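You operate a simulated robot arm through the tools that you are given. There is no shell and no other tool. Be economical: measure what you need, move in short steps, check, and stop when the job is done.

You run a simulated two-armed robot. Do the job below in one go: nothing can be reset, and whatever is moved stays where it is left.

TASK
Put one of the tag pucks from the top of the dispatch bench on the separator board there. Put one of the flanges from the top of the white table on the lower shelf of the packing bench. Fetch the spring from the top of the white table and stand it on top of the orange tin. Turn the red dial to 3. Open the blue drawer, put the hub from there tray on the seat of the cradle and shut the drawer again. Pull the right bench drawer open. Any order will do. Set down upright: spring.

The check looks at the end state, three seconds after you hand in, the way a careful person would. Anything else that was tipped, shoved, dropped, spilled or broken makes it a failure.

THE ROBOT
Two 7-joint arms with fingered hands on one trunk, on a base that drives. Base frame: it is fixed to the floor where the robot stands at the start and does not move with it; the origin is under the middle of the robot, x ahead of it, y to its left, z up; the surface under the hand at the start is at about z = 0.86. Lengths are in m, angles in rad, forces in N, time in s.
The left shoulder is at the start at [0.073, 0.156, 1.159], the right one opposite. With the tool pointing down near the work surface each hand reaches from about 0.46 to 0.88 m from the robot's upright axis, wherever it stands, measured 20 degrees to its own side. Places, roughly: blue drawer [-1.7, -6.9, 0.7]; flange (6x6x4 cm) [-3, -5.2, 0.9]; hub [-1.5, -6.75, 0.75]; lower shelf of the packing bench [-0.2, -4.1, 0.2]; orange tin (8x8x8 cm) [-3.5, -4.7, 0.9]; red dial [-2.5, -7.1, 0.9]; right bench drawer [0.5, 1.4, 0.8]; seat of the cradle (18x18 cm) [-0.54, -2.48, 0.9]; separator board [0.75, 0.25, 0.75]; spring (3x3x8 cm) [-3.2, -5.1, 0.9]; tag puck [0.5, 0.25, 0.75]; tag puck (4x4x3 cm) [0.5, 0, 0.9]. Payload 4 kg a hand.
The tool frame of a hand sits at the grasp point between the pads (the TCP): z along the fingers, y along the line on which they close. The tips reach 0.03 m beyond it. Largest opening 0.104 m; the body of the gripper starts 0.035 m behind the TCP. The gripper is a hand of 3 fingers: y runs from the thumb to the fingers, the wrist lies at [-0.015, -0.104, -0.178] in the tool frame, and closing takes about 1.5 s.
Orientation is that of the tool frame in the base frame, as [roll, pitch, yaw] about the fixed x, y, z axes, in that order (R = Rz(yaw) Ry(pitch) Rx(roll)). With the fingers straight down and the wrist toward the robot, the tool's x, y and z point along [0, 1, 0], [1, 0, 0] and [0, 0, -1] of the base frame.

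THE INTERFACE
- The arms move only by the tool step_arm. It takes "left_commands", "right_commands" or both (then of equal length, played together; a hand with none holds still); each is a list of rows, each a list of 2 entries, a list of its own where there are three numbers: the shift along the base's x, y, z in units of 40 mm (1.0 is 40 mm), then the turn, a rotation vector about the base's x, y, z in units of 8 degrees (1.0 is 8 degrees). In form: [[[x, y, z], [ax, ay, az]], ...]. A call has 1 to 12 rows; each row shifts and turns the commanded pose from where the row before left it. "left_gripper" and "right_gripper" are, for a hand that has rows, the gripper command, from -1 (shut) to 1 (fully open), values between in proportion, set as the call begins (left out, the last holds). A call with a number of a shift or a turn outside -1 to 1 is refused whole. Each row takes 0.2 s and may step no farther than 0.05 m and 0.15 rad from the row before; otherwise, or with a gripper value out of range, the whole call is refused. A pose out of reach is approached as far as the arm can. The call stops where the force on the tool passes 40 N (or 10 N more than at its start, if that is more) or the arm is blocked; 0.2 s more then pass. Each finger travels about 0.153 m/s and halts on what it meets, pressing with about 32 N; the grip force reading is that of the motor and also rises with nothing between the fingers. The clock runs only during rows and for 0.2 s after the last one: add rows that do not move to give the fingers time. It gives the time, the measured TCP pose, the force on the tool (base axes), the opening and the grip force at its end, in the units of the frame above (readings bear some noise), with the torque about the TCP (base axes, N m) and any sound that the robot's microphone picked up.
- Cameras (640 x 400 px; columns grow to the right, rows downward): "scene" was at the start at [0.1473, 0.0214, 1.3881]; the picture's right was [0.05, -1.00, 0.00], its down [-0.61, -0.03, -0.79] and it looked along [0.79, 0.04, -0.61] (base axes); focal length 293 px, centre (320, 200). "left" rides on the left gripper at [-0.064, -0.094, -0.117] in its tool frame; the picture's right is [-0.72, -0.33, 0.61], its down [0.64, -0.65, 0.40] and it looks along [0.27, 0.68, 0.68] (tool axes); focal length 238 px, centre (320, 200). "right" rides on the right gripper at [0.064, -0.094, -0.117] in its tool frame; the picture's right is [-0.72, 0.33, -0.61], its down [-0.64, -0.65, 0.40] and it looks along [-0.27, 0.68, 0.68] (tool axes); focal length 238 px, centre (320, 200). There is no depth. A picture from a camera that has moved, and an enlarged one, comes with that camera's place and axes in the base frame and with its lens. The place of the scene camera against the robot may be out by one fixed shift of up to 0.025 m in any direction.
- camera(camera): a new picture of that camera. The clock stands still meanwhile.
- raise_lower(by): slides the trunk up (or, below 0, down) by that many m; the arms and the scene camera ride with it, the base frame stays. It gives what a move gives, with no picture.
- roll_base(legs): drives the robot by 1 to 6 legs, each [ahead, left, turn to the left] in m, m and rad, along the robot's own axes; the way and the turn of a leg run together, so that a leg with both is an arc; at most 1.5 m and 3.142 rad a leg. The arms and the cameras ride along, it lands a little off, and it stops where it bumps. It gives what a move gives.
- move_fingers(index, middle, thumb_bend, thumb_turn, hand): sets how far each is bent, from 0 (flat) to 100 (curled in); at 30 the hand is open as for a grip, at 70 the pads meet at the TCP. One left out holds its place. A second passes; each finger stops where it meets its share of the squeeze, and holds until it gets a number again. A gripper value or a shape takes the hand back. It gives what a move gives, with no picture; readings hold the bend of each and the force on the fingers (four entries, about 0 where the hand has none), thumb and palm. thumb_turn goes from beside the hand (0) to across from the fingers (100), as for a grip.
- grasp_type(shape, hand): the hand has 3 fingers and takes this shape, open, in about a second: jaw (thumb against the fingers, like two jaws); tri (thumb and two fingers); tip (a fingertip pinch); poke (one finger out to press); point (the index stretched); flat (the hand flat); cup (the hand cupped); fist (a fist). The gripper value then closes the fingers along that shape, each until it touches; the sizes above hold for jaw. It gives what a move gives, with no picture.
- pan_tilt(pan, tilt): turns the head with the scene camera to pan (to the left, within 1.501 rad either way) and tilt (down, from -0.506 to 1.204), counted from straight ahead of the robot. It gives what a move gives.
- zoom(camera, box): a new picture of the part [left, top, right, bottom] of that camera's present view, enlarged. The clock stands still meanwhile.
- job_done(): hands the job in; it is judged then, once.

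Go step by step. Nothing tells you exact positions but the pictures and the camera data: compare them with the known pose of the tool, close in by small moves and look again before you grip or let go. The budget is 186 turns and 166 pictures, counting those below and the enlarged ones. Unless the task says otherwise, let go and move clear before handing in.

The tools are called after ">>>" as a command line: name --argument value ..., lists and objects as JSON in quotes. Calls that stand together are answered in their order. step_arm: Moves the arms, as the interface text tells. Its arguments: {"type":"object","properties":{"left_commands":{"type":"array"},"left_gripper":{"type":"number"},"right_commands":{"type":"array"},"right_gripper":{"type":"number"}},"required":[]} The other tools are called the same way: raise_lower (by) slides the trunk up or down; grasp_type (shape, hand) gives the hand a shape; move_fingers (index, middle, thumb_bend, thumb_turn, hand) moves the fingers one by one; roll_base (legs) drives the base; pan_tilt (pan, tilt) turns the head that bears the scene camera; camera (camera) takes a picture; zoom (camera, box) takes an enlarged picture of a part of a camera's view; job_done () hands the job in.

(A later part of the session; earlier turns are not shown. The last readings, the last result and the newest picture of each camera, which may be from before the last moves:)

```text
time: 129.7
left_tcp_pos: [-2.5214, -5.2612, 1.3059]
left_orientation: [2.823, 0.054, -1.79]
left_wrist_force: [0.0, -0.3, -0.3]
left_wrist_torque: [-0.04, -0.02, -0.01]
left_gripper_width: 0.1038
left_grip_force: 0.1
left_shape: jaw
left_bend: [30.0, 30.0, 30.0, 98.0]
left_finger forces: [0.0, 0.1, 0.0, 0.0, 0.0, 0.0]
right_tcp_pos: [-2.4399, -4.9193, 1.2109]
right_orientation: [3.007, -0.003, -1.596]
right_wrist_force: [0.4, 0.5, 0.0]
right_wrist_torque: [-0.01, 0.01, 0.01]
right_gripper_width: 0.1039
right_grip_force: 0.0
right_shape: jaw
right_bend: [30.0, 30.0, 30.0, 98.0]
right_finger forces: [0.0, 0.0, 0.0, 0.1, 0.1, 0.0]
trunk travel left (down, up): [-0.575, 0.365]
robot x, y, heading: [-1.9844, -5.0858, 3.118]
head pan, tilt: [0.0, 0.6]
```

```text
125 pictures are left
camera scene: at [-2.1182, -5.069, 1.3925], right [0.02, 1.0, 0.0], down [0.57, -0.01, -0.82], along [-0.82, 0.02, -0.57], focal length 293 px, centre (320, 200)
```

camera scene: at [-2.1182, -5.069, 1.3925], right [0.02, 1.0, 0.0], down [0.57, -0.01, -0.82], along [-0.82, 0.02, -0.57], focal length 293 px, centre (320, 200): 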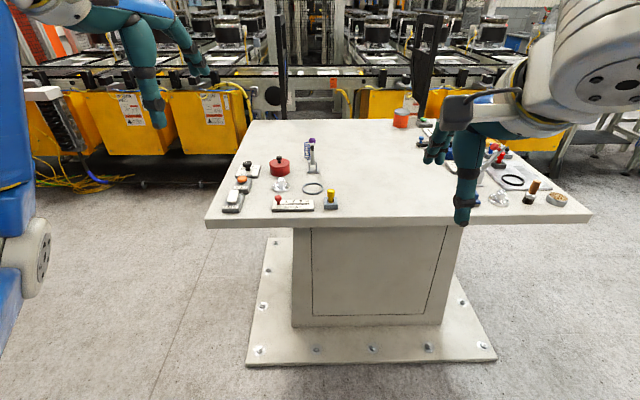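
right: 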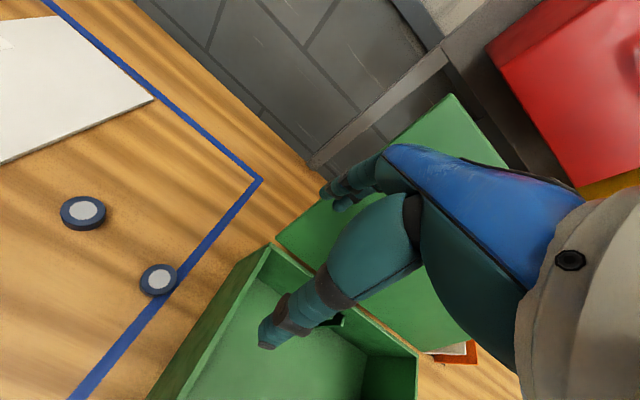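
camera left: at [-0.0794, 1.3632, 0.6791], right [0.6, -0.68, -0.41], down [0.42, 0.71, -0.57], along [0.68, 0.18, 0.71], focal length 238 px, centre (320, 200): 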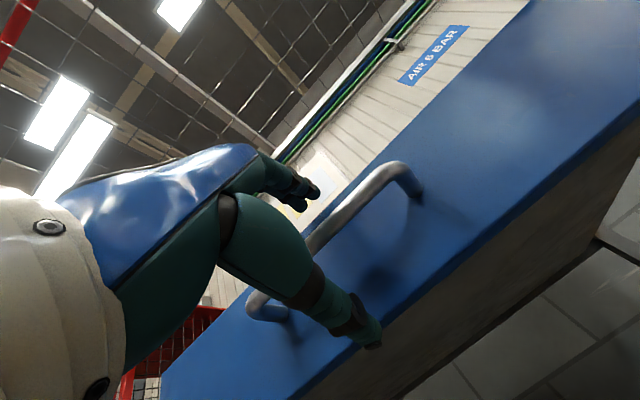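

The tabletop items are visible. I'll zoom in to identify the flanges, spring and tin.

>>> zoom --camera "scene" --box '[210, 110, 370, 220]'

>>> zoom --camera "scene" --box '[380, 95, 600, 225]'

```text
3.64 times, centred on (290, 165) of scene
camera zoom: at [-2.1182, -5.069, 1.3925], right [0.02, 1.0, 0.0], down [0.57, -0.01, -0.82], along [-0.82, 0.02, -0.57], focal length 1066 px, centre (429, 327)
```

zoom: 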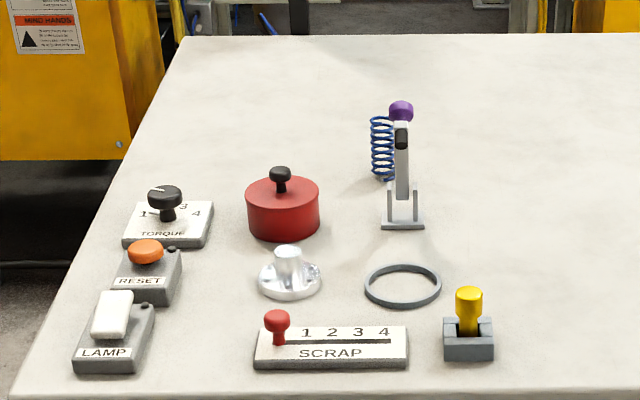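

```text
2.91 times, centred on (490, 160) of scene
camera zoom: at [-2.1182, -5.069, 1.3925], right [0.02, 1.0, 0.0], down [0.57, -0.01, -0.82], along [-0.82, 0.02, -0.57], focal length 853 px, centre (-174, 316)
```

zoom: 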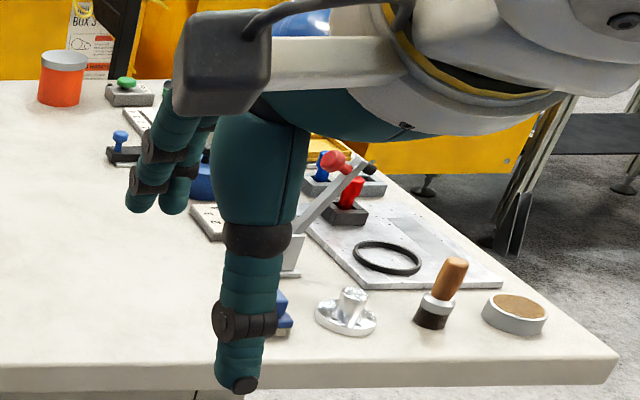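

I can make out a flange at about (−2.92, −5.17) and the blue spring behind a lever at about (−3.17, −5.10). The orange tin is at the far right. I'll straighten the left hand and turn the right hand 90° so its fingers close along y, then drive up.

>>> step_arm --left_commands '[[[0, 0, 0], [-0.28, -0.7, 0.48]], [[0, 0, 0], [-0.28, -0.7, 0.48]], [[0, 0, 0], [-0.28, -0.7, 0.48]], [[0, 0, 0], [0, 0, 0]], [[0, 0, 0], [0, 0, 0]], [[0, 0, 0], [0, 0, 0]], [[0, 0, 0], [0, 0, 0]], [[0, 0, 0], [0, 0, 0]], [[0, 0, 0], [0, 0, 0]], [[0, 0, 0], [0, 0, 0]], [[0, 0, 0], [0, 0, 0]], [[0, 0, 0], [0, 0, 0]]]' --right_commands '[[[0, 0, 0], [0, -0.4, 0.95]], [[0, 0, 0], [0, -0.4, 0.95]], [[0, 0, 0], [0, 0, 0.95]], [[0, 0, 0], [0, 0, 0.95]], [[0, 0, 0], [0, 0, 0.95]], [[0, 0, 0], [0, 0, 0.95]], [[0, 0, 0], [0, 0, 0.95]], [[0, 0, 0], [0, 0, 0.95]], [[0, 0, 0], [0, 0, 0.95]], [[0, 0, 0], [0, 0, 0.95]], [[0, 0, 0], [0, 0, 0.95]], [[0, 0, 0], [0, 0, 0.95]]]'

>>> roll_base --legs '[[0.43, 0, 0]]'

>>> camera --camera "left"

>>> camera --camera "right"

>>> camera --camera "scene"

```text
time: 132.3
left_tcp_pos: [-2.5211, -5.2611, 1.304]
left_orientation: [3.13, -0.029, -1.584]
left_wrist_force: [0.3, -0.1, -0.1]
left_wrist_torque: [0.02, 0.01, 0.05]
left_gripper_width: 0.1038
left_grip_force: 0.1
left_shape: jaw
left_bend: [30.0, 30.0, 30.0, 98.0]
left_finger forces: [0.0, 0.0, 0.1, 0.1, 0.1, 0.0]
right_tcp_pos: [-2.4404, -4.9188, 1.2106]
right_orientation: [3.117, -0.017, -0.002]
right_wrist_force: [0.3, 0.8, 0.1]
right_wrist_torque: [-0.03, -0.01, 0.0]
right_gripper_width: 0.1039
right_grip_force: 0.0
right_shape: jaw
right_bend: [30.0, 30.0, 30.0, 98.0]
right_finger forces: [0.0, 0.1, 0.0, 0.1, 0.1, 0.1]
trunk travel left (down, up): [-0.575, 0.365]
robot x, y, heading: [-1.9819, -5.0874, 3.119]
head pan, tilt: [0.0, 0.6]
```

```text
time: 135.0
left_tcp_pos: [-2.955, -5.2418, 1.3067]
left_orientation: [3.127, -0.031, -1.596]
left_wrist_force: [0.3, -0.1, -0.1]
left_wrist_torque: [0.01, 0.01, 0.0]
left_gripper_width: 0.1039
left_grip_force: 0.0
left_shape: jaw
left_bend: [30.0, 30.0, 30.0, 98.0]
left_finger forces: [0.0, 0.0, 0.0, 0.1, 0.0, 0.0]
right_tcp_pos: [-2.8724, -4.9009, 1.2127]
right_orientation: [3.117, -0.016, -0.018]
right_wrist_force: [-0.2, -0.2, 0.1]
right_wrist_torque: [-0.01, 0.0, -0.02]
right_gripper_width: 0.1039
right_grip_force: 0.0
right_shape: jaw
right_bend: [30.0, 30.0, 30.0, 98.0]
right_finger forces: [0.0, 0.1, 0.0, 0.1, 0.0, 0.1]
trunk travel left (down, up): [-0.575, 0.365]
robot x, y, heading: [-2.4182, -5.0735, 3.105]
head pan, tilt: [0.0, 0.6]
```

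```text
122 pictures are left
camera left: at [-2.8577, -5.1771, 1.4195], right [0.34, 0.69, -0.64], down [0.63, -0.67, -0.39], along [-0.7, -0.27, -0.66], focal length 238 px, centre (320, 200)
```

left: 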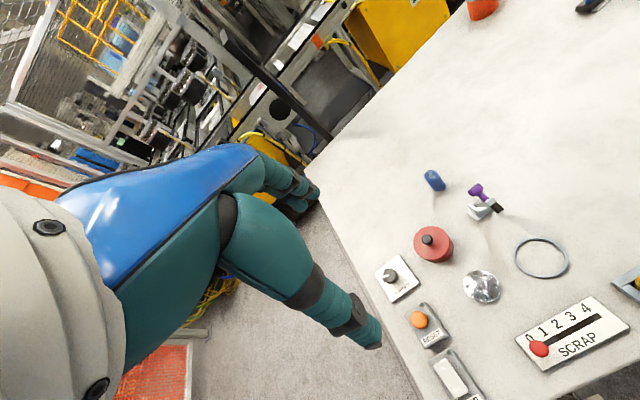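

```text
121 pictures are left
camera right: at [-2.8083, -4.8042, 1.3276], right [-0.73, -0.3, 0.61], down [-0.62, 0.65, -0.43], along [-0.27, -0.7, -0.66], focal length 238 px, centre (320, 200)
```

right: 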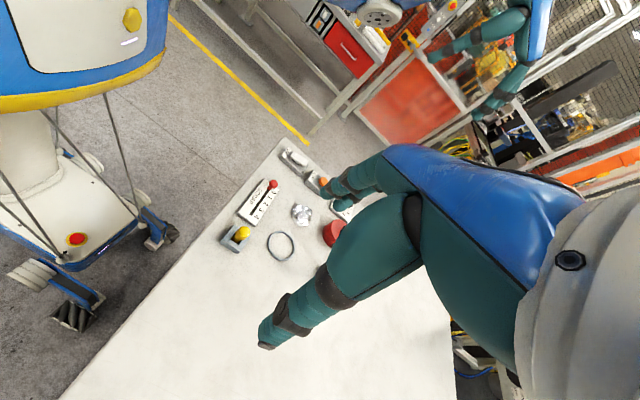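

```text
120 pictures are left
camera scene: at [-2.5524, -5.0551, 1.3927], right [0.03, 1.0, 0.0], down [0.57, -0.02, -0.82], along [-0.82, 0.03, -0.57], focal length 293 px, centre (320, 200)
```

scene: 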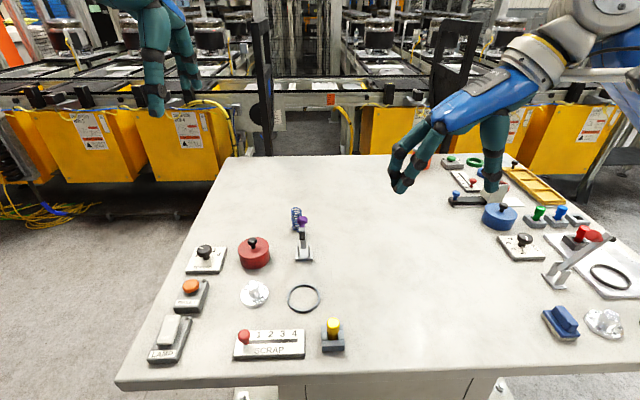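

Now I'll lower the left hand above the flange and measure again from close up.

>>> step_arm --left_commands '[[[0, 0.2, -0.9], [0.22, -0.11, 0.18]], [[0, 0.2, -0.9], [0, 0, 0]], [[0, 0.2, -0.9], [0, 0, 0]], [[0, 0.2, -0.9], [0, 0, 0]], [[0, 0.2, -0.9], [0, 0, 0]], [[0, 0.2, -0.9], [0, 0, 0]], [[0, 0.2, -0.9], [0, 0, 0]], [[0, 0, 0], [0, 0, 0]]]'

>>> camera --camera "left"

```text
time: 136.8
left_tcp_pos: [-2.9558, -5.1878, 1.0556]
left_orientation: [3.141, 0.003, -1.572]
left_wrist_force: [0.7, -0.4, -0.2]
left_wrist_torque: [0.0, -0.02, -0.01]
left_gripper_width: 0.1039
left_grip_force: 0.0
left_shape: jaw
left_bend: [30.0, 30.0, 30.0, 98.0]
left_finger forces: [0.0, 0.0, 0.1, 0.0, 0.1, 0.0]
right_tcp_pos: [-2.8712, -4.9007, 1.2128]
right_orientation: [3.117, -0.013, -0.02]
right_wrist_force: [-0.6, 0.5, 0.4]
right_wrist_torque: [0.01, 0.01, 0.0]
right_gripper_width: 0.104
right_grip_force: 0.1
right_shape: jaw
right_bend: [30.0, 30.0, 30.0, 98.0]
right_finger forces: [0.0, 0.0, 0.1, 0.1, 0.0, 0.1]
trunk travel left (down, up): [-0.575, 0.365]
robot x, y, heading: [-2.4175, -5.0759, 3.106]
head pan, tilt: [0.0, 0.6]
```

```text
119 pictures are left
camera left: at [-2.8609, -5.1229, 1.1721], right [0.33, 0.72, -0.61], down [0.65, -0.64, -0.4], along [-0.68, -0.27, -0.68], focal length 238 px, centre (320, 200)
```

left: 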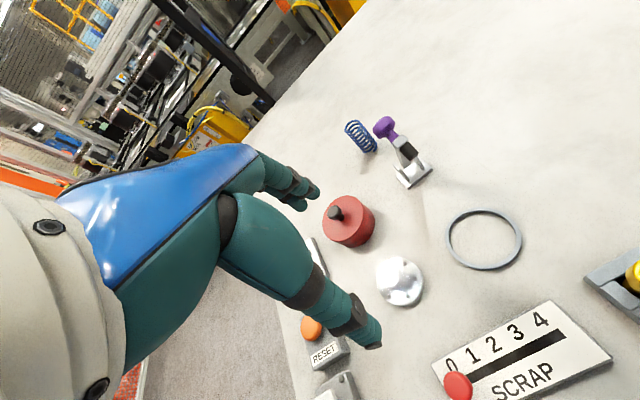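

The flange is at (−2.966, −5.19) with the red pot close behind it. I'll narrow the opening and descend onto the flange's post.

>>> step_arm --left_commands '[[[-0.25, -0.05, 0], [0, 0, 0]], [[0, 0, 0], [0, 0, 0]], [[0, 0, 0], [0, 0, 0]], [[0, 0, -0.9], [0, 0, 0]], [[0, 0, -0.9], [0, 0, 0]], [[0, 0, -0.9], [0, 0, 0]], [[0, 0, 0], [0, 0, 0]]]' --left_gripper 0.3

>>> camera --camera "left"

```text
time: 138.4
left_tcp_pos: [-2.9663, -5.1883, 0.9456]
left_orientation: [3.141, 0.002, -1.571]
left_wrist_force: [0.3, 0.7, -0.5]
left_wrist_torque: [0.04, -0.02, -0.01]
left_gripper_width: 0.0679
left_grip_force: 0.0
left_shape: jaw
left_bend: [28.0, 39.0, 62.0, 100.0]
left_finger forces: [0.0, 0.0, 0.0, 0.1, 0.1, 0.1]
right_tcp_pos: [-2.8727, -4.9002, 1.2116]
right_orientation: [3.117, -0.014, -0.02]
right_wrist_force: [1.3, 0.5, 0.5]
right_wrist_torque: [0.01, -0.01, 0.04]
right_gripper_width: 0.104
right_grip_force: 0.0
right_shape: jaw
right_bend: [30.0, 30.0, 30.0, 98.0]
right_finger forces: [0.0, 0.0, 0.1, 0.0, 0.0, 0.0]
trunk travel left (down, up): [-0.575, 0.365]
robot x, y, heading: [-2.4188, -5.0781, 3.105]
head pan, tilt: [0.0, 0.6]
```

```text
118 pictures are left
camera left: at [-2.8704, -5.1244, 1.0627], right [0.33, 0.72, -0.61], down [0.65, -0.64, -0.4], along [-0.68, -0.27, -0.68], focal length 238 px, centre (320, 200)
```

left: 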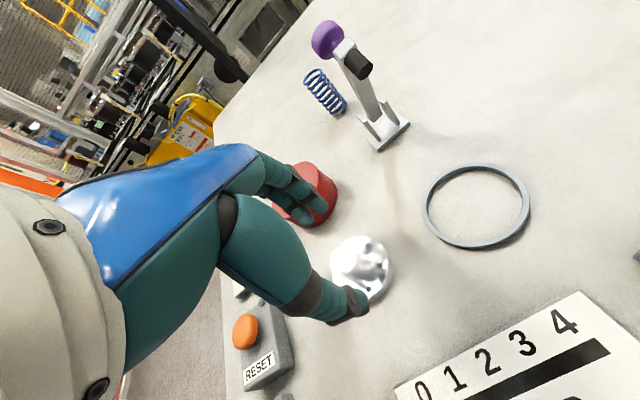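

The partial closing moves mostly the thumb and leaves the fingers near the red pot. I'll bend the fingers individually so they sit symmetrically and clear of it.

>>> move_fingers --hand "left" --index 48 --middle 48 --thumb_bend 48

>>> step_arm --left_commands '[[[0, -0.1, -0.4], [0, 0, 0]], [[0, 0, -0.25], [0, 0, 0]], [[0, 0, 0], [0, 0, 0]]]'

>>> camera --camera "left"

```text
time: 139.4
left_tcp_pos: [-2.9655, -5.189, 0.9457]
left_orientation: [3.141, 0.002, -1.571]
left_wrist_force: [0.7, 0.9, 0.1]
left_wrist_torque: [0.01, 0.0, 0.01]
left_gripper_width: 0.0571
left_grip_force: 0.2
left_shape: fingers
left_bend: [48.0, 48.0, 48.0, 100.0]
left_finger forces: [0.1, 0.0, 0.0, 0.0, 0.0, 0.0]
right_tcp_pos: [-2.8716, -4.9006, 1.2125]
right_orientation: [3.118, -0.014, -0.02]
right_wrist_force: [-0.5, -0.8, 1.6]
right_wrist_torque: [0.0, 0.03, 0.02]
right_gripper_width: 0.104
right_grip_force: 0.1
right_shape: jaw
right_bend: [30.0, 30.0, 30.0, 98.0]
right_finger forces: [0.1, 0.1, 0.0, 0.1, 0.1, 0.0]
trunk travel left (down, up): [-0.575, 0.365]
robot x, y, heading: [-2.4234, -5.0752, 3.108]
head pan, tilt: [0.0, 0.6]
```

```text
time: 140.2
left_tcp_pos: [-2.9647, -5.1917, 0.9206]
left_orientation: [-3.14, 0.002, -1.57]
left_wrist_force: [-0.6, 0.2, -0.2]
left_wrist_torque: [-0.02, 0.03, -0.02]
left_gripper_width: 0.0568
left_grip_force: 0.0
left_shape: fingers
left_bend: [48.0, 48.0, 48.0, 100.0]
left_finger forces: [0.1, 0.0, 0.0, 0.1, 0.1, 0.0]
right_tcp_pos: [-2.8723, -4.9005, 1.213]
right_orientation: [3.114, -0.014, -0.02]
right_wrist_force: [-0.2, 0.0, 0.0]
right_wrist_torque: [-0.01, 0.0, -0.01]
right_gripper_width: 0.1038
right_grip_force: 0.0
right_shape: jaw
right_bend: [30.0, 30.0, 30.0, 98.0]
right_finger forces: [0.0, 0.1, 0.0, 0.0, 0.0, 0.0]
trunk travel left (down, up): [-0.575, 0.365]
robot x, y, heading: [-2.4201, -5.078, 3.105]
head pan, tilt: [0.0, 0.6]
```

```text
117 pictures are left
camera left: at [-2.8698, -5.1277, 1.0369], right [0.33, 0.72, -0.61], down [0.65, -0.64, -0.4], along [-0.68, -0.27, -0.68], focal length 238 px, centre (320, 200)
```

left: 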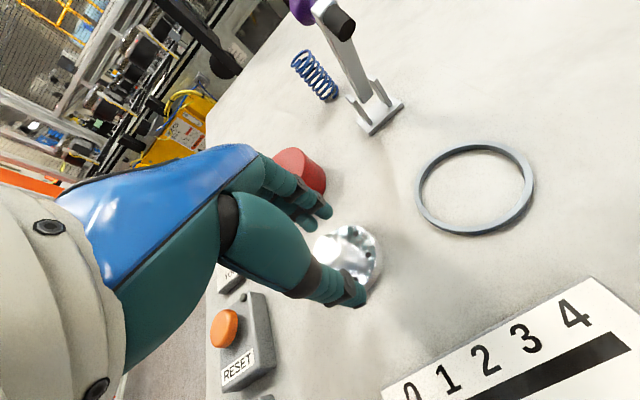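

The fingers straddle the post and clear the pot. I'll go down a bit more and close.

>>> step_arm --left_commands '[[[0, 0, -0.3], [0, 0, 0]], [[0, 0, 0], [0, 0, 0]]]'

>>> move_fingers --hand "left" --index 80 --middle 80 --thumb_bend 80

>>> step_arm --left_commands '[[[0, 0, 0], [0, 0, 0]], [[0, 0, 0], [0, 0, 0]], [[0, 0, 0], [0, 0, 0]], [[0, 0, 0.5], [0, 0, 0]], [[0, 0, 0.8], [0, 0, 0]]]' --left_gripper -1

>>> camera --camera "left"

```text
time: 140.8
left_tcp_pos: [-2.9659, -5.1909, 0.9079]
left_orientation: [3.141, -0.001, -1.571]
left_wrist_force: [0.7, -0.3, -0.2]
left_wrist_torque: [-0.01, 0.02, 0.01]
left_gripper_width: 0.0567
left_grip_force: 0.1
left_shape: fingers
left_bend: [48.0, 48.0, 48.0, 100.0]
left_finger forces: [0.1, 0.0, 0.0, 0.0, 0.0, 0.1]
right_tcp_pos: [-2.8718, -4.9001, 1.2131]
right_orientation: [3.117, -0.013, -0.019]
right_wrist_force: [-0.2, 0.2, 0.6]
right_wrist_torque: [0.03, 0.01, 0.0]
right_gripper_width: 0.1038
right_grip_force: 0.2
right_shape: jaw
right_bend: [30.0, 30.0, 30.0, 98.0]
right_finger forces: [0.1, 0.0, 0.1, 0.0, 0.1, 0.1]
trunk travel left (down, up): [-0.575, 0.365]
robot x, y, heading: [-2.4213, -5.0732, 3.106]
head pan, tilt: [0.0, 0.6]
```

```text
time: 141.8
left_tcp_pos: [-2.9652, -5.1921, 0.9076]
left_orientation: [-3.142, 0.002, -1.571]
left_wrist_force: [-1.3, -1.6, -0.1]
left_wrist_torque: [-0.02, -0.07, -0.05]
left_gripper_width: 0.0116
left_grip_force: 22.9
left_shape: fingers
left_bend: [75.0, 73.0, 65.0, 96.0]
left_finger forces: [11.2, 14.9, 0.0, 0.0, 19.8, 0.0]
right_tcp_pos: [-2.872, -4.9009, 1.2122]
right_orientation: [3.118, -0.014, -0.019]
right_wrist_force: [0.3, 0.3, -0.1]
right_wrist_torque: [0.0, 0.01, 0.0]
right_gripper_width: 0.1038
right_grip_force: 0.0
right_shape: jaw
right_bend: [30.0, 30.0, 30.0, 98.0]
right_finger forces: [0.0, 0.0, 0.1, 0.1, 0.0, 0.0]
trunk travel left (down, up): [-0.575, 0.365]
robot x, y, heading: [-2.4197, -5.0772, 3.104]
head pan, tilt: [0.0, 0.6]
```

```text
time: 143.0
left_tcp_pos: [-2.9649, -5.193, 0.9593]
left_orientation: [-3.14, 0.001, -1.571]
left_wrist_force: [-0.2, -0.3, -2.8]
left_wrist_torque: [-0.01, -0.03, 0.01]
left_gripper_width: 0.0104
left_grip_force: 31.6
left_shape: jaw
left_bend: [73.0, 60.0, 72.0, 100.0]
left_finger forces: [13.1, 16.1, 0.0, 0.0, 26.4, 0.0]
right_tcp_pos: [-2.873, -4.8998, 1.2123]
right_orientation: [3.114, -0.014, -0.02]
right_wrist_force: [0.4, 0.1, -0.6]
right_wrist_torque: [0.01, 0.0, -0.03]
right_gripper_width: 0.1039
right_grip_force: 0.0
right_shape: jaw
right_bend: [30.0, 30.0, 30.0, 98.0]
right_finger forces: [0.0, 0.1, 0.0, 0.1, 0.0, 0.0]
trunk travel left (down, up): [-0.575, 0.365]
robot x, y, heading: [-2.419, -5.0749, 3.105]
head pan, tilt: [0.0, 0.6]
```

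```text
116 pictures are left
camera left: at [-2.8703, -5.1291, 1.0768], right [0.33, 0.72, -0.61], down [0.65, -0.64, -0.4], along [-0.68, -0.27, -0.68], focal length 238 px, centre (320, 200)
```

left: 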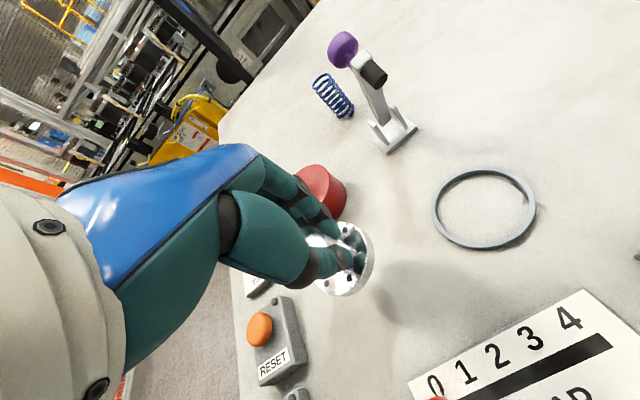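

The flange is held. I'll lift it clear and park the left hand to the side, then bring the right hand above the spring at about (−3.165, −5.113).

>>> step_arm --left_commands '[[[0, 0, 1], [0, 0, 0]], [[0, 0, 1], [0, 0, 0]], [[0, 0, 1], [0, 0, 0]], [[0, 0, 1], [0, 0, 0]], [[0, -0.5, 1], [0, 0, 0]], [[0.5, -0.9, 0.5], [0, 0, 0]], [[0.5, -0.9, 0], [0, 0, 0]], [[0.6, -0.9, 0], [0, 0, 0]], [[0.6, -0.9, 0], [0, 0, 0]], [[0.6, -0.9, 0], [0, 0, 0]]]'

>>> step_arm --right_commands '[[[-0.9, -0.66, 0], [0.2, 0.1, 0.14]], [[-0.9, -0.66, 0], [0, 0, 0]], [[-0.9, -0.66, 0], [0, 0, 0]], [[-0.9, -0.66, 0], [0, 0, 0]], [[-0.9, -0.66, 0], [0, 0, 0]], [[-0.9, -0.66, 0], [0, 0, 0]], [[-0.9, -0.66, 0], [0, 0, 0]], [[-0.9, -0.66, 0], [0, 0, 0]], [[0, 0, -1], [0, 0, 0]], [[0, 0, -1], [0, 0, 0]], [[0, 0, 0], [0, 0, 0]]]'

>>> camera --camera "right"

>>> camera --camera "scene"

```text
time: 145.2
left_tcp_pos: [-2.8521, -5.3953, 1.1793]
left_orientation: [3.141, 0.006, -1.573]
left_wrist_force: [0.1, 0.1, -2.9]
left_wrist_torque: [0.05, 0.02, -0.03]
left_gripper_width: 0.0105
left_grip_force: 32.1
left_shape: jaw
left_bend: [73.0, 60.0, 72.0, 100.0]
left_finger forces: [13.9, 16.2, 0.0, 0.0, 25.2, 0.0]
right_tcp_pos: [-2.8703, -4.9028, 1.2134]
right_orientation: [3.12, -0.013, -0.019]
right_wrist_force: [0.2, -0.4, -0.3]
right_wrist_torque: [0.02, 0.0, -0.02]
right_gripper_width: 0.1038
right_grip_force: 0.0
right_shape: jaw
right_bend: [30.0, 30.0, 30.0, 98.0]
right_finger forces: [0.0, 0.0, 0.0, 0.0, 0.1, 0.1]
trunk travel left (down, up): [-0.575, 0.365]
robot x, y, heading: [-2.4222, -5.0794, 3.104]
head pan, tilt: [0.0, 0.6]
```

```text
time: 147.6
left_tcp_pos: [-2.8539, -5.3971, 1.1787]
left_orientation: [-3.141, 0.004, -1.57]
left_wrist_force: [0.1, -0.3, -2.3]
left_wrist_torque: [-0.04, 0.02, 0.02]
left_gripper_width: 0.0104
left_grip_force: 31.6
left_shape: jaw
left_bend: [73.0, 60.0, 72.0, 100.0]
left_finger forces: [13.2, 16.4, 0.0, 0.1, 23.7, 0.1]
right_tcp_pos: [-3.0908, -5.0765, 1.1225]
right_orientation: [-3.137, 0.002, 0.001]
right_wrist_force: [0.1, 0.3, 0.3]
right_wrist_torque: [0.03, 0.02, -0.01]
right_gripper_width: 0.104
right_grip_force: 0.1
right_shape: jaw
right_bend: [30.0, 30.0, 30.0, 98.0]
right_finger forces: [0.0, 0.0, 0.0, 0.0, 0.1, 0.0]
right hand out of reach, approached as far as the arm can: row 7, 8
trunk travel left (down, up): [-0.575, 0.365]
robot x, y, heading: [-2.4181, -5.0792, 3.107]
head pan, tilt: [0.0, 0.6]
```

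```text
115 pictures are left
camera right: at [-3.0273, -4.9827, 1.2397], right [-0.72, -0.33, 0.61], down [-0.64, 0.65, -0.4], along [-0.27, -0.68, -0.68], focal length 238 px, centre (320, 200)
```

right: 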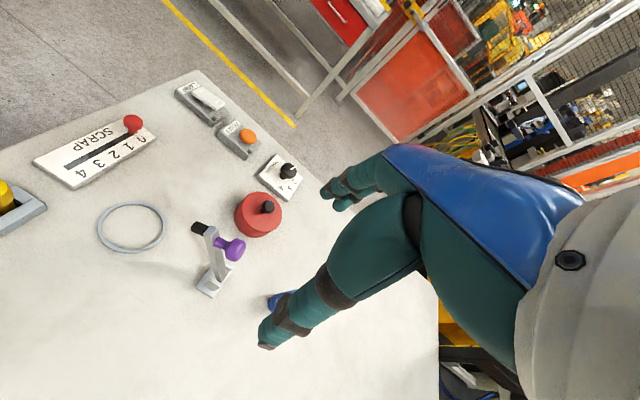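

```text
114 pictures are left
camera scene: at [-2.5538, -5.0603, 1.3925], right [0.03, 1.0, 0.0], down [0.57, -0.02, -0.82], along [-0.82, 0.03, -0.57], focal length 293 px, centre (320, 200)
```

scene: 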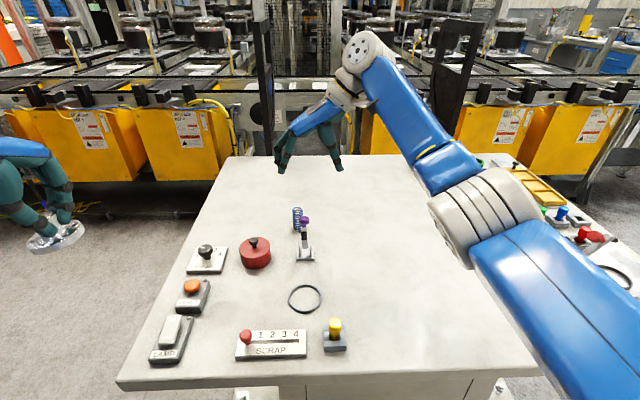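

The right arm was reach-limited. I'll drive 7 cm closer and realign above the spring.

>>> roll_base --legs '[[0.07, 0, 0]]'

>>> step_arm --right_commands '[[[0, -0.9, 0], [0, 0, 0]], [[0, 0, 0], [0, 0, 0]]]'

>>> camera --camera "right"

>>> camera --camera "scene"

```text
time: 148.6
left_tcp_pos: [-2.9172, -5.3918, 1.1808]
left_orientation: [3.136, 0.002, -1.574]
left_wrist_force: [0.6, -0.3, -2.7]
left_wrist_torque: [0.04, -0.02, 0.0]
left_gripper_width: 0.0103
left_grip_force: 31.9
left_shape: jaw
left_bend: [73.0, 60.0, 72.0, 100.0]
left_finger forces: [13.2, 16.3, 0.1, 0.1, 23.4, 0.0]
right_tcp_pos: [-3.1555, -5.0721, 1.1257]
right_orientation: [-3.137, 0.005, -0.001]
right_wrist_force: [0.5, 0.3, -0.8]
right_wrist_torque: [0.0, 0.01, -0.02]
right_gripper_width: 0.1041
right_grip_force: 0.1
right_shape: jaw
right_bend: [30.0, 30.0, 30.0, 98.0]
right_finger forces: [0.0, 0.1, 0.1, 0.1, 0.0, 0.0]
trunk travel left (down, up): [-0.575, 0.365]
robot x, y, heading: [-2.4897, -5.0726, 3.106]
head pan, tilt: [0.0, 0.6]
```

```text
time: 149.2
left_tcp_pos: [-2.9204, -5.3919, 1.1805]
left_orientation: [3.137, 0.002, -1.571]
left_wrist_force: [1.3, 0.3, 0.6]
left_wrist_torque: [-0.04, -0.01, 0.02]
left_gripper_width: 0.0079
left_grip_force: 32.1
left_shape: jaw
left_bend: [74.0, 73.0, 76.0, 100.0]
left_finger forces: [0.0, 0.0, 0.0, 0.0, 0.0, 0.0]
right_tcp_pos: [-3.1573, -5.1074, 1.1253]
right_orientation: [-3.138, 0.003, 0.0]
right_wrist_force: [-0.8, -0.8, -0.1]
right_wrist_torque: [0.0, -0.01, 0.0]
right_gripper_width: 0.104
right_grip_force: 0.1
right_shape: jaw
right_bend: [30.0, 30.0, 30.0, 98.0]
right_finger forces: [0.0, 0.0, 0.1, 0.0, 0.0, 0.0]
trunk travel left (down, up): [-0.575, 0.365]
robot x, y, heading: [-2.4901, -5.0745, 3.11]
head pan, tilt: [0.0, 0.6]
```

```text
113 pictures are left
camera right: at [-3.0933, -5.0133, 1.2423], right [-0.72, -0.33, 0.61], down [-0.64, 0.65, -0.4], along [-0.27, -0.68, -0.68], focal length 238 px, centre (320, 200)
```

right: 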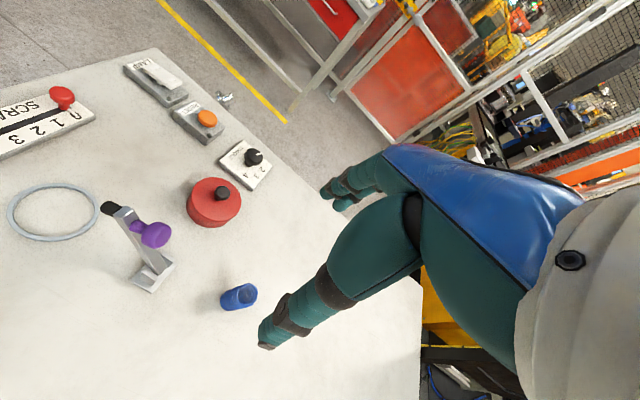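

```text
112 pictures are left
camera scene: at [-2.6207, -5.0584, 1.3929], right [0.03, 1.0, 0.0], down [0.56, -0.02, -0.83], along [-0.82, 0.03, -0.56], focal length 293 px, centre (320, 200)
```

scene: 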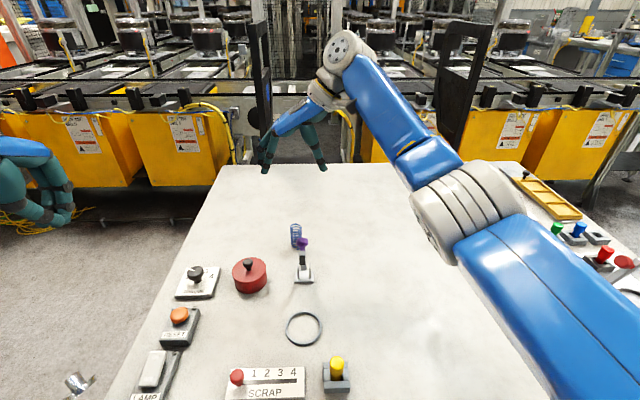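

The flange has slipped out of the left hand and is falling toward the floor beside the table. I'll finish the spring first with a deeper grip, then recover that flange.

>>> step_arm --right_commands '[[[-0.5, -0.1, -0.8], [0, 0, 0]], [[0, 0, -0.8], [0, 0, 0]], [[0, 0, -0.8], [0, 0, 0]], [[0, 0, -0.5], [0, 0, 0]], [[0, 0, 0], [0, 0, 0]]]'

>>> camera --camera "right"

>>> pan_tilt --pan 0.8 --tilt 0.8

>>> camera --camera "scene"

```text
time: 150.4
left_tcp_pos: [-2.9208, -5.39, 1.1804]
left_orientation: [3.141, -0.002, -1.572]
left_wrist_force: [0.3, -0.2, -0.4]
left_wrist_torque: [-0.01, -0.01, 0.02]
left_gripper_width: 0.0085
left_grip_force: 32.9
left_shape: jaw
left_bend: [74.0, 73.0, 76.0, 100.0]
left_finger forces: [0.0, 0.0, 0.0, 0.1, 0.0, 0.1]
right_tcp_pos: [-3.1772, -5.1085, 1.0063]
right_orientation: [-3.137, 0.001, 0.001]
right_wrist_force: [0.4, 0.3, -0.4]
right_wrist_torque: [-0.03, -0.04, -0.01]
right_gripper_width: 0.104
right_grip_force: 0.0
right_shape: jaw
right_bend: [30.0, 30.0, 30.0, 98.0]
right_finger forces: [0.1, 0.0, 0.0, 0.0, 0.1, 0.0]
right hand out of reach, approached as far as the arm can: row 1
trunk travel left (down, up): [-0.575, 0.365]
robot x, y, heading: [-2.4896, -5.0752, 3.101]
head pan, tilt: [0.0, 0.6]
```

```text
111 pictures are left
camera right: at [-3.1131, -5.0142, 1.1243], right [-0.72, -0.33, 0.61], down [-0.64, 0.65, -0.4], along [-0.27, -0.68, -0.68], focal length 238 px, centre (320, 200)
```

right: 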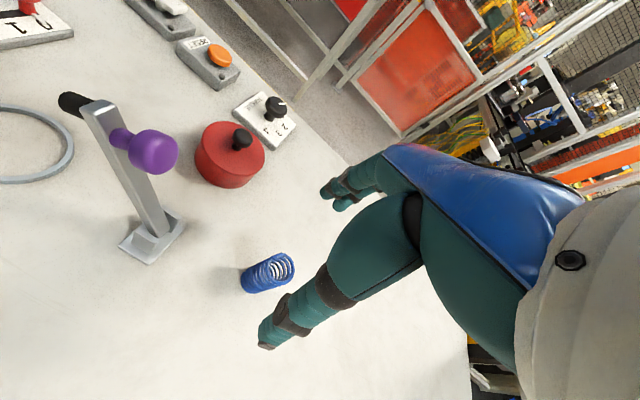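

```text
time: 151.5
left_tcp_pos: [-2.9222, -5.3892, 1.1805]
left_orientation: [-3.141, -0.001, -1.572]
left_wrist_force: [-0.3, -0.7, 0.2]
left_wrist_torque: [0.0, -0.02, 0.0]
left_gripper_width: 0.0081
left_grip_force: 32.0
left_shape: jaw
left_bend: [74.0, 73.0, 76.0, 100.0]
left_finger forces: [0.0, 0.0, 0.1, 0.1, 0.1, 0.0]
right_tcp_pos: [-3.1771, -5.1073, 1.0071]
right_orientation: [-3.139, 0.002, 0.0]
right_wrist_force: [0.0, 0.3, -0.2]
right_wrist_torque: [-0.01, 0.02, -0.01]
right_gripper_width: 0.1039
right_grip_force: 0.1
right_shape: jaw
right_bend: [30.0, 30.0, 30.0, 98.0]
right_finger forces: [0.0, 0.0, 0.0, 0.1, 0.0, 0.0]
trunk travel left (down, up): [-0.575, 0.365]
robot x, y, heading: [-2.4887, -5.0744, 3.104]
head pan, tilt: [0.799, 0.799]
```

```text
110 pictures are left
camera scene: at [-2.5939, -5.1142, 1.3756], right [-0.69, 0.72, 0.0], down [0.52, 0.5, -0.69], along [-0.5, -0.48, -0.72], focal length 293 px, centre (320, 200)
```

scene: 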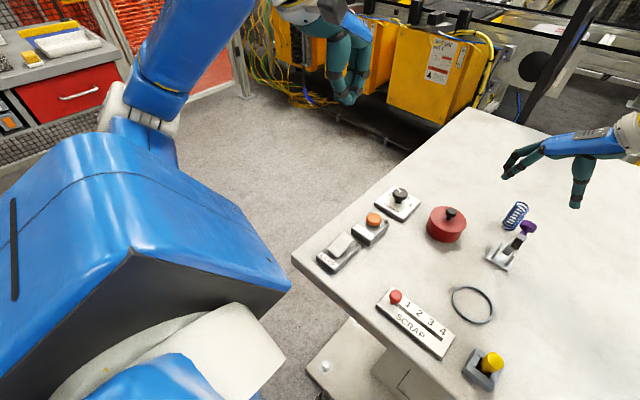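

The spring is aligned at (−3.184, −5.108). I'll descend to z ≈ 0.912 and grip.

>>> step_arm --right_commands '[[[-0.1, 0, -0.8], [0, 0, 0]], [[0, 0, -0.8], [0, 0, 0]], [[0, 0, -0.6], [0, 0, 0]], [[0, 0, -0.17], [0, 0, 0]], [[0, 0, 0], [0, 0, 0]]]'

>>> camera --camera "right"

```text
time: 152.7
left_tcp_pos: [-2.922, -5.3894, 1.18]
left_orientation: [3.14, -0.002, -1.572]
left_wrist_force: [-0.6, -0.2, 0.0]
left_wrist_torque: [-0.01, 0.01, -0.03]
left_gripper_width: 0.0081
left_grip_force: 31.9
left_shape: jaw
left_bend: [74.0, 73.0, 76.0, 100.0]
left_finger forces: [0.1, 0.0, 0.0, 0.1, 0.0, 0.0]
right_tcp_pos: [-3.1799, -5.1063, 0.9132]
right_orientation: [-3.139, 0.001, 0.0]
right_wrist_force: [-0.9, 0.2, 0.0]
right_wrist_torque: [-0.02, -0.01, 0.01]
right_gripper_width: 0.1041
right_grip_force: 0.1
right_shape: jaw
right_bend: [30.0, 30.0, 30.0, 98.0]
right_finger forces: [0.0, 0.0, 0.0, 0.1, 0.0, 0.0]
right hand out of reach, approached as far as the arm can: row 3
trunk travel left (down, up): [-0.575, 0.365]
robot x, y, heading: [-2.4896, -5.078, 3.105]
head pan, tilt: [0.799, 0.799]
```

```text
109 pictures are left
camera right: at [-3.1153, -5.0124, 1.0285], right [-0.72, -0.33, 0.61], down [-0.64, 0.65, -0.4], along [-0.27, -0.68, -0.68], focal length 238 px, centre (320, 200)
```

right: 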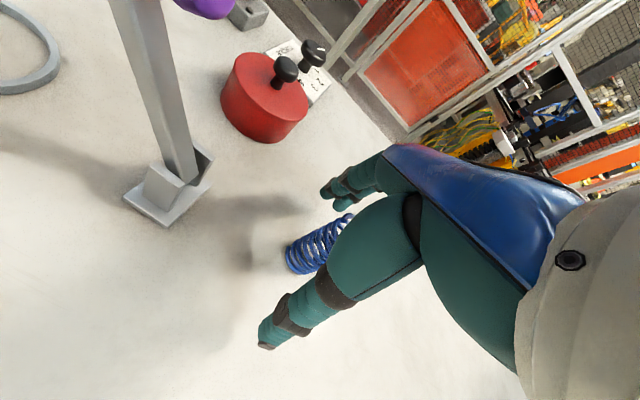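

The spring is slightly further out than the TCP, so I'll shift 1 cm in −x and close.

>>> step_arm --right_commands '[[[-0.28, -0.1, 0], [0, 0, 0]], [[0, 0, 0], [0, 0, 0]]]'

>>> step_arm --right_commands '[[[0, 0, 0], [0, 0, 0]], [[0, 0, 0], [0, 0, 0]], [[0, 0, 0], [0, 0, 0]], [[0, 0, 0], [0, 0, 0]], [[0, 0, 0], [0, 0, 0]], [[0, 0, 0], [0, 0, 0]], [[0, 0, 0], [0, 0, 0]], [[0, 0, 0], [0, 0, 0]]]' --right_gripper -1

>>> camera --camera "right"

```text
time: 153.3
left_tcp_pos: [-2.9222, -5.3911, 1.1804]
left_orientation: [3.139, 0.0, -1.573]
left_wrist_force: [-0.5, 1.1, -0.7]
left_wrist_torque: [-0.01, 0.02, 0.02]
left_gripper_width: 0.0083
left_grip_force: 32.1
left_shape: jaw
left_bend: [74.0, 73.0, 76.0, 100.0]
left_finger forces: [0.0, 0.0, 0.0, 0.1, 0.1, 0.1]
right_tcp_pos: [-3.1803, -5.1065, 0.9111]
right_orientation: [-3.139, 0.003, -0.001]
right_wrist_force: [-0.8, 0.1, -0.3]
right_wrist_torque: [0.02, 0.02, 0.0]
right_gripper_width: 0.104
right_grip_force: 0.0
right_shape: jaw
right_bend: [30.0, 30.0, 30.0, 98.0]
right_finger forces: [0.1, 0.1, 0.0, 0.1, 0.1, 0.1]
right hand out of reach, approached as far as the arm can: row 1
trunk travel left (down, up): [-0.575, 0.365]
robot x, y, heading: [-2.4898, -5.0744, 3.105]
head pan, tilt: [0.799, 0.799]
```

```text
time: 155.1
left_tcp_pos: [-2.9211, -5.3902, 1.1797]
left_orientation: [-3.141, 0.0, -1.572]
left_wrist_force: [-0.1, 0.2, -0.1]
left_wrist_torque: [0.02, -0.01, -0.01]
left_gripper_width: 0.0082
left_grip_force: 31.8
left_shape: jaw
left_bend: [74.0, 73.0, 76.0, 100.0]
left_finger forces: [0.0, 0.0, 0.1, 0.0, 0.0, 0.1]
right_tcp_pos: [-3.1797, -5.1067, 0.9118]
right_orientation: [-3.139, 0.001, 0.001]
right_wrist_force: [-1.0, 0.1, 3.1]
right_wrist_torque: [-0.05, 0.09, 0.02]
right_gripper_width: 0.0163
right_grip_force: 31.6
right_shape: jaw
right_bend: [73.0, 56.0, 77.0, 100.0]
right_finger forces: [1.6, 15.8, 0.0, 0.0, 22.7, 0.0]
trunk travel left (down, up): [-0.575, 0.365]
robot x, y, heading: [-2.489, -5.0742, 3.106]
head pan, tilt: [0.799, 0.799]
```

```text
108 pictures are left
camera right: at [-3.115, -5.0127, 1.0288], right [-0.72, -0.33, 0.61], down [-0.64, 0.65, -0.4], along [-0.27, -0.68, -0.68], focal length 238 px, centre (320, 200)
```

right: 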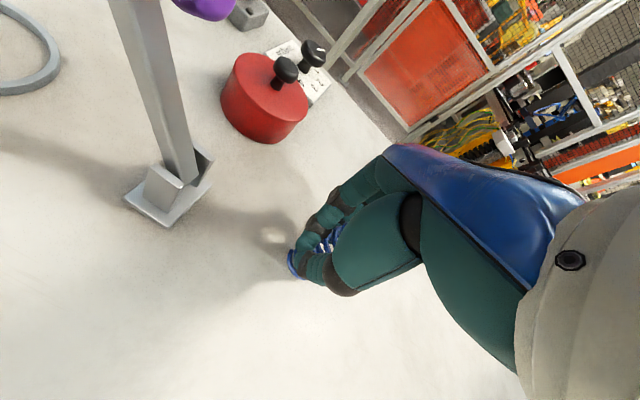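

The grip is off-centre, with the middle finger taking most of the load. To avoid another drop I'll open, nudge the base 1.5 cm closer and re-grip.

>>> step_arm --right_commands '[[[0, 0, 0], [0, 0, 0]], [[0, 0, 0], [0, 0, 0]], [[0, 0, 0], [0, 0, 0]], [[0, 0, 0], [0, 0, 0]], [[0, 0, 0], [0, 0, 0]], [[0, 0, 0], [0, 0, 0]]]' --right_gripper 1

>>> roll_base --legs '[[0.016, 0, 0]]'

>>> camera --camera "right"

```text
time: 156.5
left_tcp_pos: [-2.9227, -5.3907, 1.1806]
left_orientation: [3.141, 0.001, -1.573]
left_wrist_force: [-1.2, 0.7, 0.1]
left_wrist_torque: [0.01, 0.04, 0.01]
left_gripper_width: 0.0085
left_grip_force: 31.8
left_shape: jaw
left_bend: [74.0, 73.0, 76.0, 100.0]
left_finger forces: [0.0, 0.0, 0.0, 0.0, 0.0, 0.0]
right_tcp_pos: [-3.1794, -5.108, 0.9122]
right_orientation: [-3.138, 0.001, -0.001]
right_wrist_force: [-0.7, 0.2, 0.6]
right_wrist_torque: [-0.01, 0.0, 0.04]
right_gripper_width: 0.1035
right_grip_force: 0.0
right_shape: jaw
right_bend: [30.0, 30.0, 30.0, 98.0]
right_finger forces: [0.0, 0.0, 0.1, 0.0, 0.0, 0.0]
trunk travel left (down, up): [-0.575, 0.365]
robot x, y, heading: [-2.4898, -5.0751, 3.108]
head pan, tilt: [0.799, 0.799]
```

```text
time: 157.3
left_tcp_pos: [-2.9323, -5.3878, 1.1828]
left_orientation: [3.136, 0.0, -1.571]
left_wrist_force: [0.8, -1.0, -0.2]
left_wrist_torque: [0.02, -0.02, -0.01]
left_gripper_width: 0.0081
left_grip_force: 32.3
left_shape: jaw
left_bend: [74.0, 73.0, 76.0, 100.0]
left_finger forces: [0.1, 0.0, 0.0, 0.0, 0.1, 0.0]
right_tcp_pos: [-3.1877, -5.1066, 0.9144]
right_orientation: [3.142, 0.004, 0.002]
right_wrist_force: [0.1, 0.1, 0.5]
right_wrist_torque: [-0.04, 0.02, 0.01]
right_gripper_width: 0.1035
right_grip_force: 0.1
right_shape: jaw
right_bend: [30.0, 30.0, 30.0, 98.0]
right_finger forces: [0.1, 0.1, 0.0, 0.0, 0.0, 0.1]
trunk travel left (down, up): [-0.575, 0.365]
robot x, y, heading: [-2.5017, -5.071, 3.108]
head pan, tilt: [0.799, 0.799]
```

```text
107 pictures are left
camera right: at [-3.1235, -5.0115, 1.0318], right [-0.72, -0.33, 0.62], down [-0.64, 0.65, -0.4], along [-0.27, -0.68, -0.68], focal length 238 px, centre (320, 200)
```

right: 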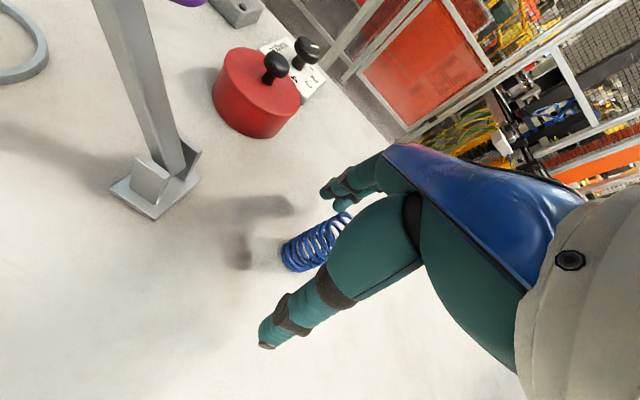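

Spring and TCP are now within about 7 mm. I'll shift slightly and close.

>>> step_arm --right_commands '[[[-0.2, -0.05, -0.05], [0, 0, 0]], [[0, 0, 0], [0, 0, 0]]]'

>>> step_arm --right_commands '[[[0, 0, 0], [0, 0, 0]], [[0, 0, 0], [0, 0, 0]], [[0, 0, 0], [0, 0, 0]], [[0, 0, 0], [0, 0, 0]], [[0, 0, 0], [0, 0, 0]], [[0, 0, 0], [0, 0, 0]], [[0, 0, 0], [0, 0, 0]], [[0, 0, 0], [0, 0, 0]]]' --right_gripper -1

>>> camera --camera "right"

```text
time: 157.9
left_tcp_pos: [-2.9337, -5.3874, 1.1819]
left_orientation: [3.139, -0.001, -1.572]
left_wrist_force: [0.2, 0.0, -0.3]
left_wrist_torque: [-0.02, 0.0, 0.0]
left_gripper_width: 0.0081
left_grip_force: 32.1
left_shape: jaw
left_bend: [74.0, 73.0, 76.0, 100.0]
left_finger forces: [0.1, 0.0, 0.0, 0.0, 0.1, 0.0]
right_tcp_pos: [-3.1874, -5.1063, 0.9132]
right_orientation: [-3.14, 0.002, 0.001]
right_wrist_force: [0.0, -0.1, -0.1]
right_wrist_torque: [0.0, 0.01, -0.01]
right_gripper_width: 0.1035
right_grip_force: 0.0
right_shape: jaw
right_bend: [30.0, 30.0, 30.0, 98.0]
right_finger forces: [0.1, 0.1, 0.1, 0.0, 0.0, 0.1]
right hand out of reach, approached as far as the arm can: row 1
trunk travel left (down, up): [-0.575, 0.365]
robot x, y, heading: [-2.4999, -5.0729, 3.106]
head pan, tilt: [0.799, 0.799]
```

```text
time: 159.7
left_tcp_pos: [-2.9341, -5.3919, 1.182]
left_orientation: [3.139, 0.003, -1.569]
left_wrist_force: [-0.6, 0.1, 0.3]
left_wrist_torque: [-0.01, -0.01, -0.05]
left_gripper_width: 0.0082
left_grip_force: 32.2
left_shape: jaw
left_bend: [74.0, 73.0, 76.0, 100.0]
left_finger forces: [0.1, 0.1, 0.1, 0.1, 0.0, 0.0]
right_tcp_pos: [-3.1895, -5.109, 0.913]
right_orientation: [-3.139, 0.002, 0.002]
right_wrist_force: [0.5, 0.7, 0.0]
right_wrist_torque: [0.0, -0.01, 0.01]
right_gripper_width: 0.0205
right_grip_force: 31.9
right_shape: jaw
right_bend: [73.0, 57.0, 74.0, 100.0]
right_finger forces: [16.6, 11.3, 0.0, 0.1, 25.6, 0.0]
trunk travel left (down, up): [-0.575, 0.365]
robot x, y, heading: [-2.5051, -5.0727, 3.11]
head pan, tilt: [0.799, 0.799]
```

```text
106 pictures are left
camera right: at [-3.125, -5.0148, 1.0304], right [-0.72, -0.33, 0.61], down [-0.64, 0.65, -0.4], along [-0.27, -0.68, -0.68], focal length 238 px, centre (320, 200)
```

right: 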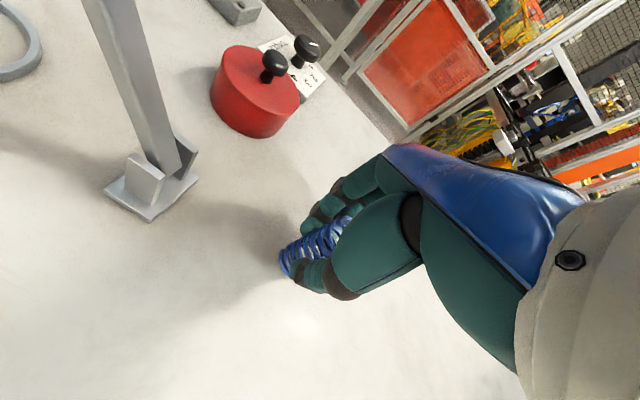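

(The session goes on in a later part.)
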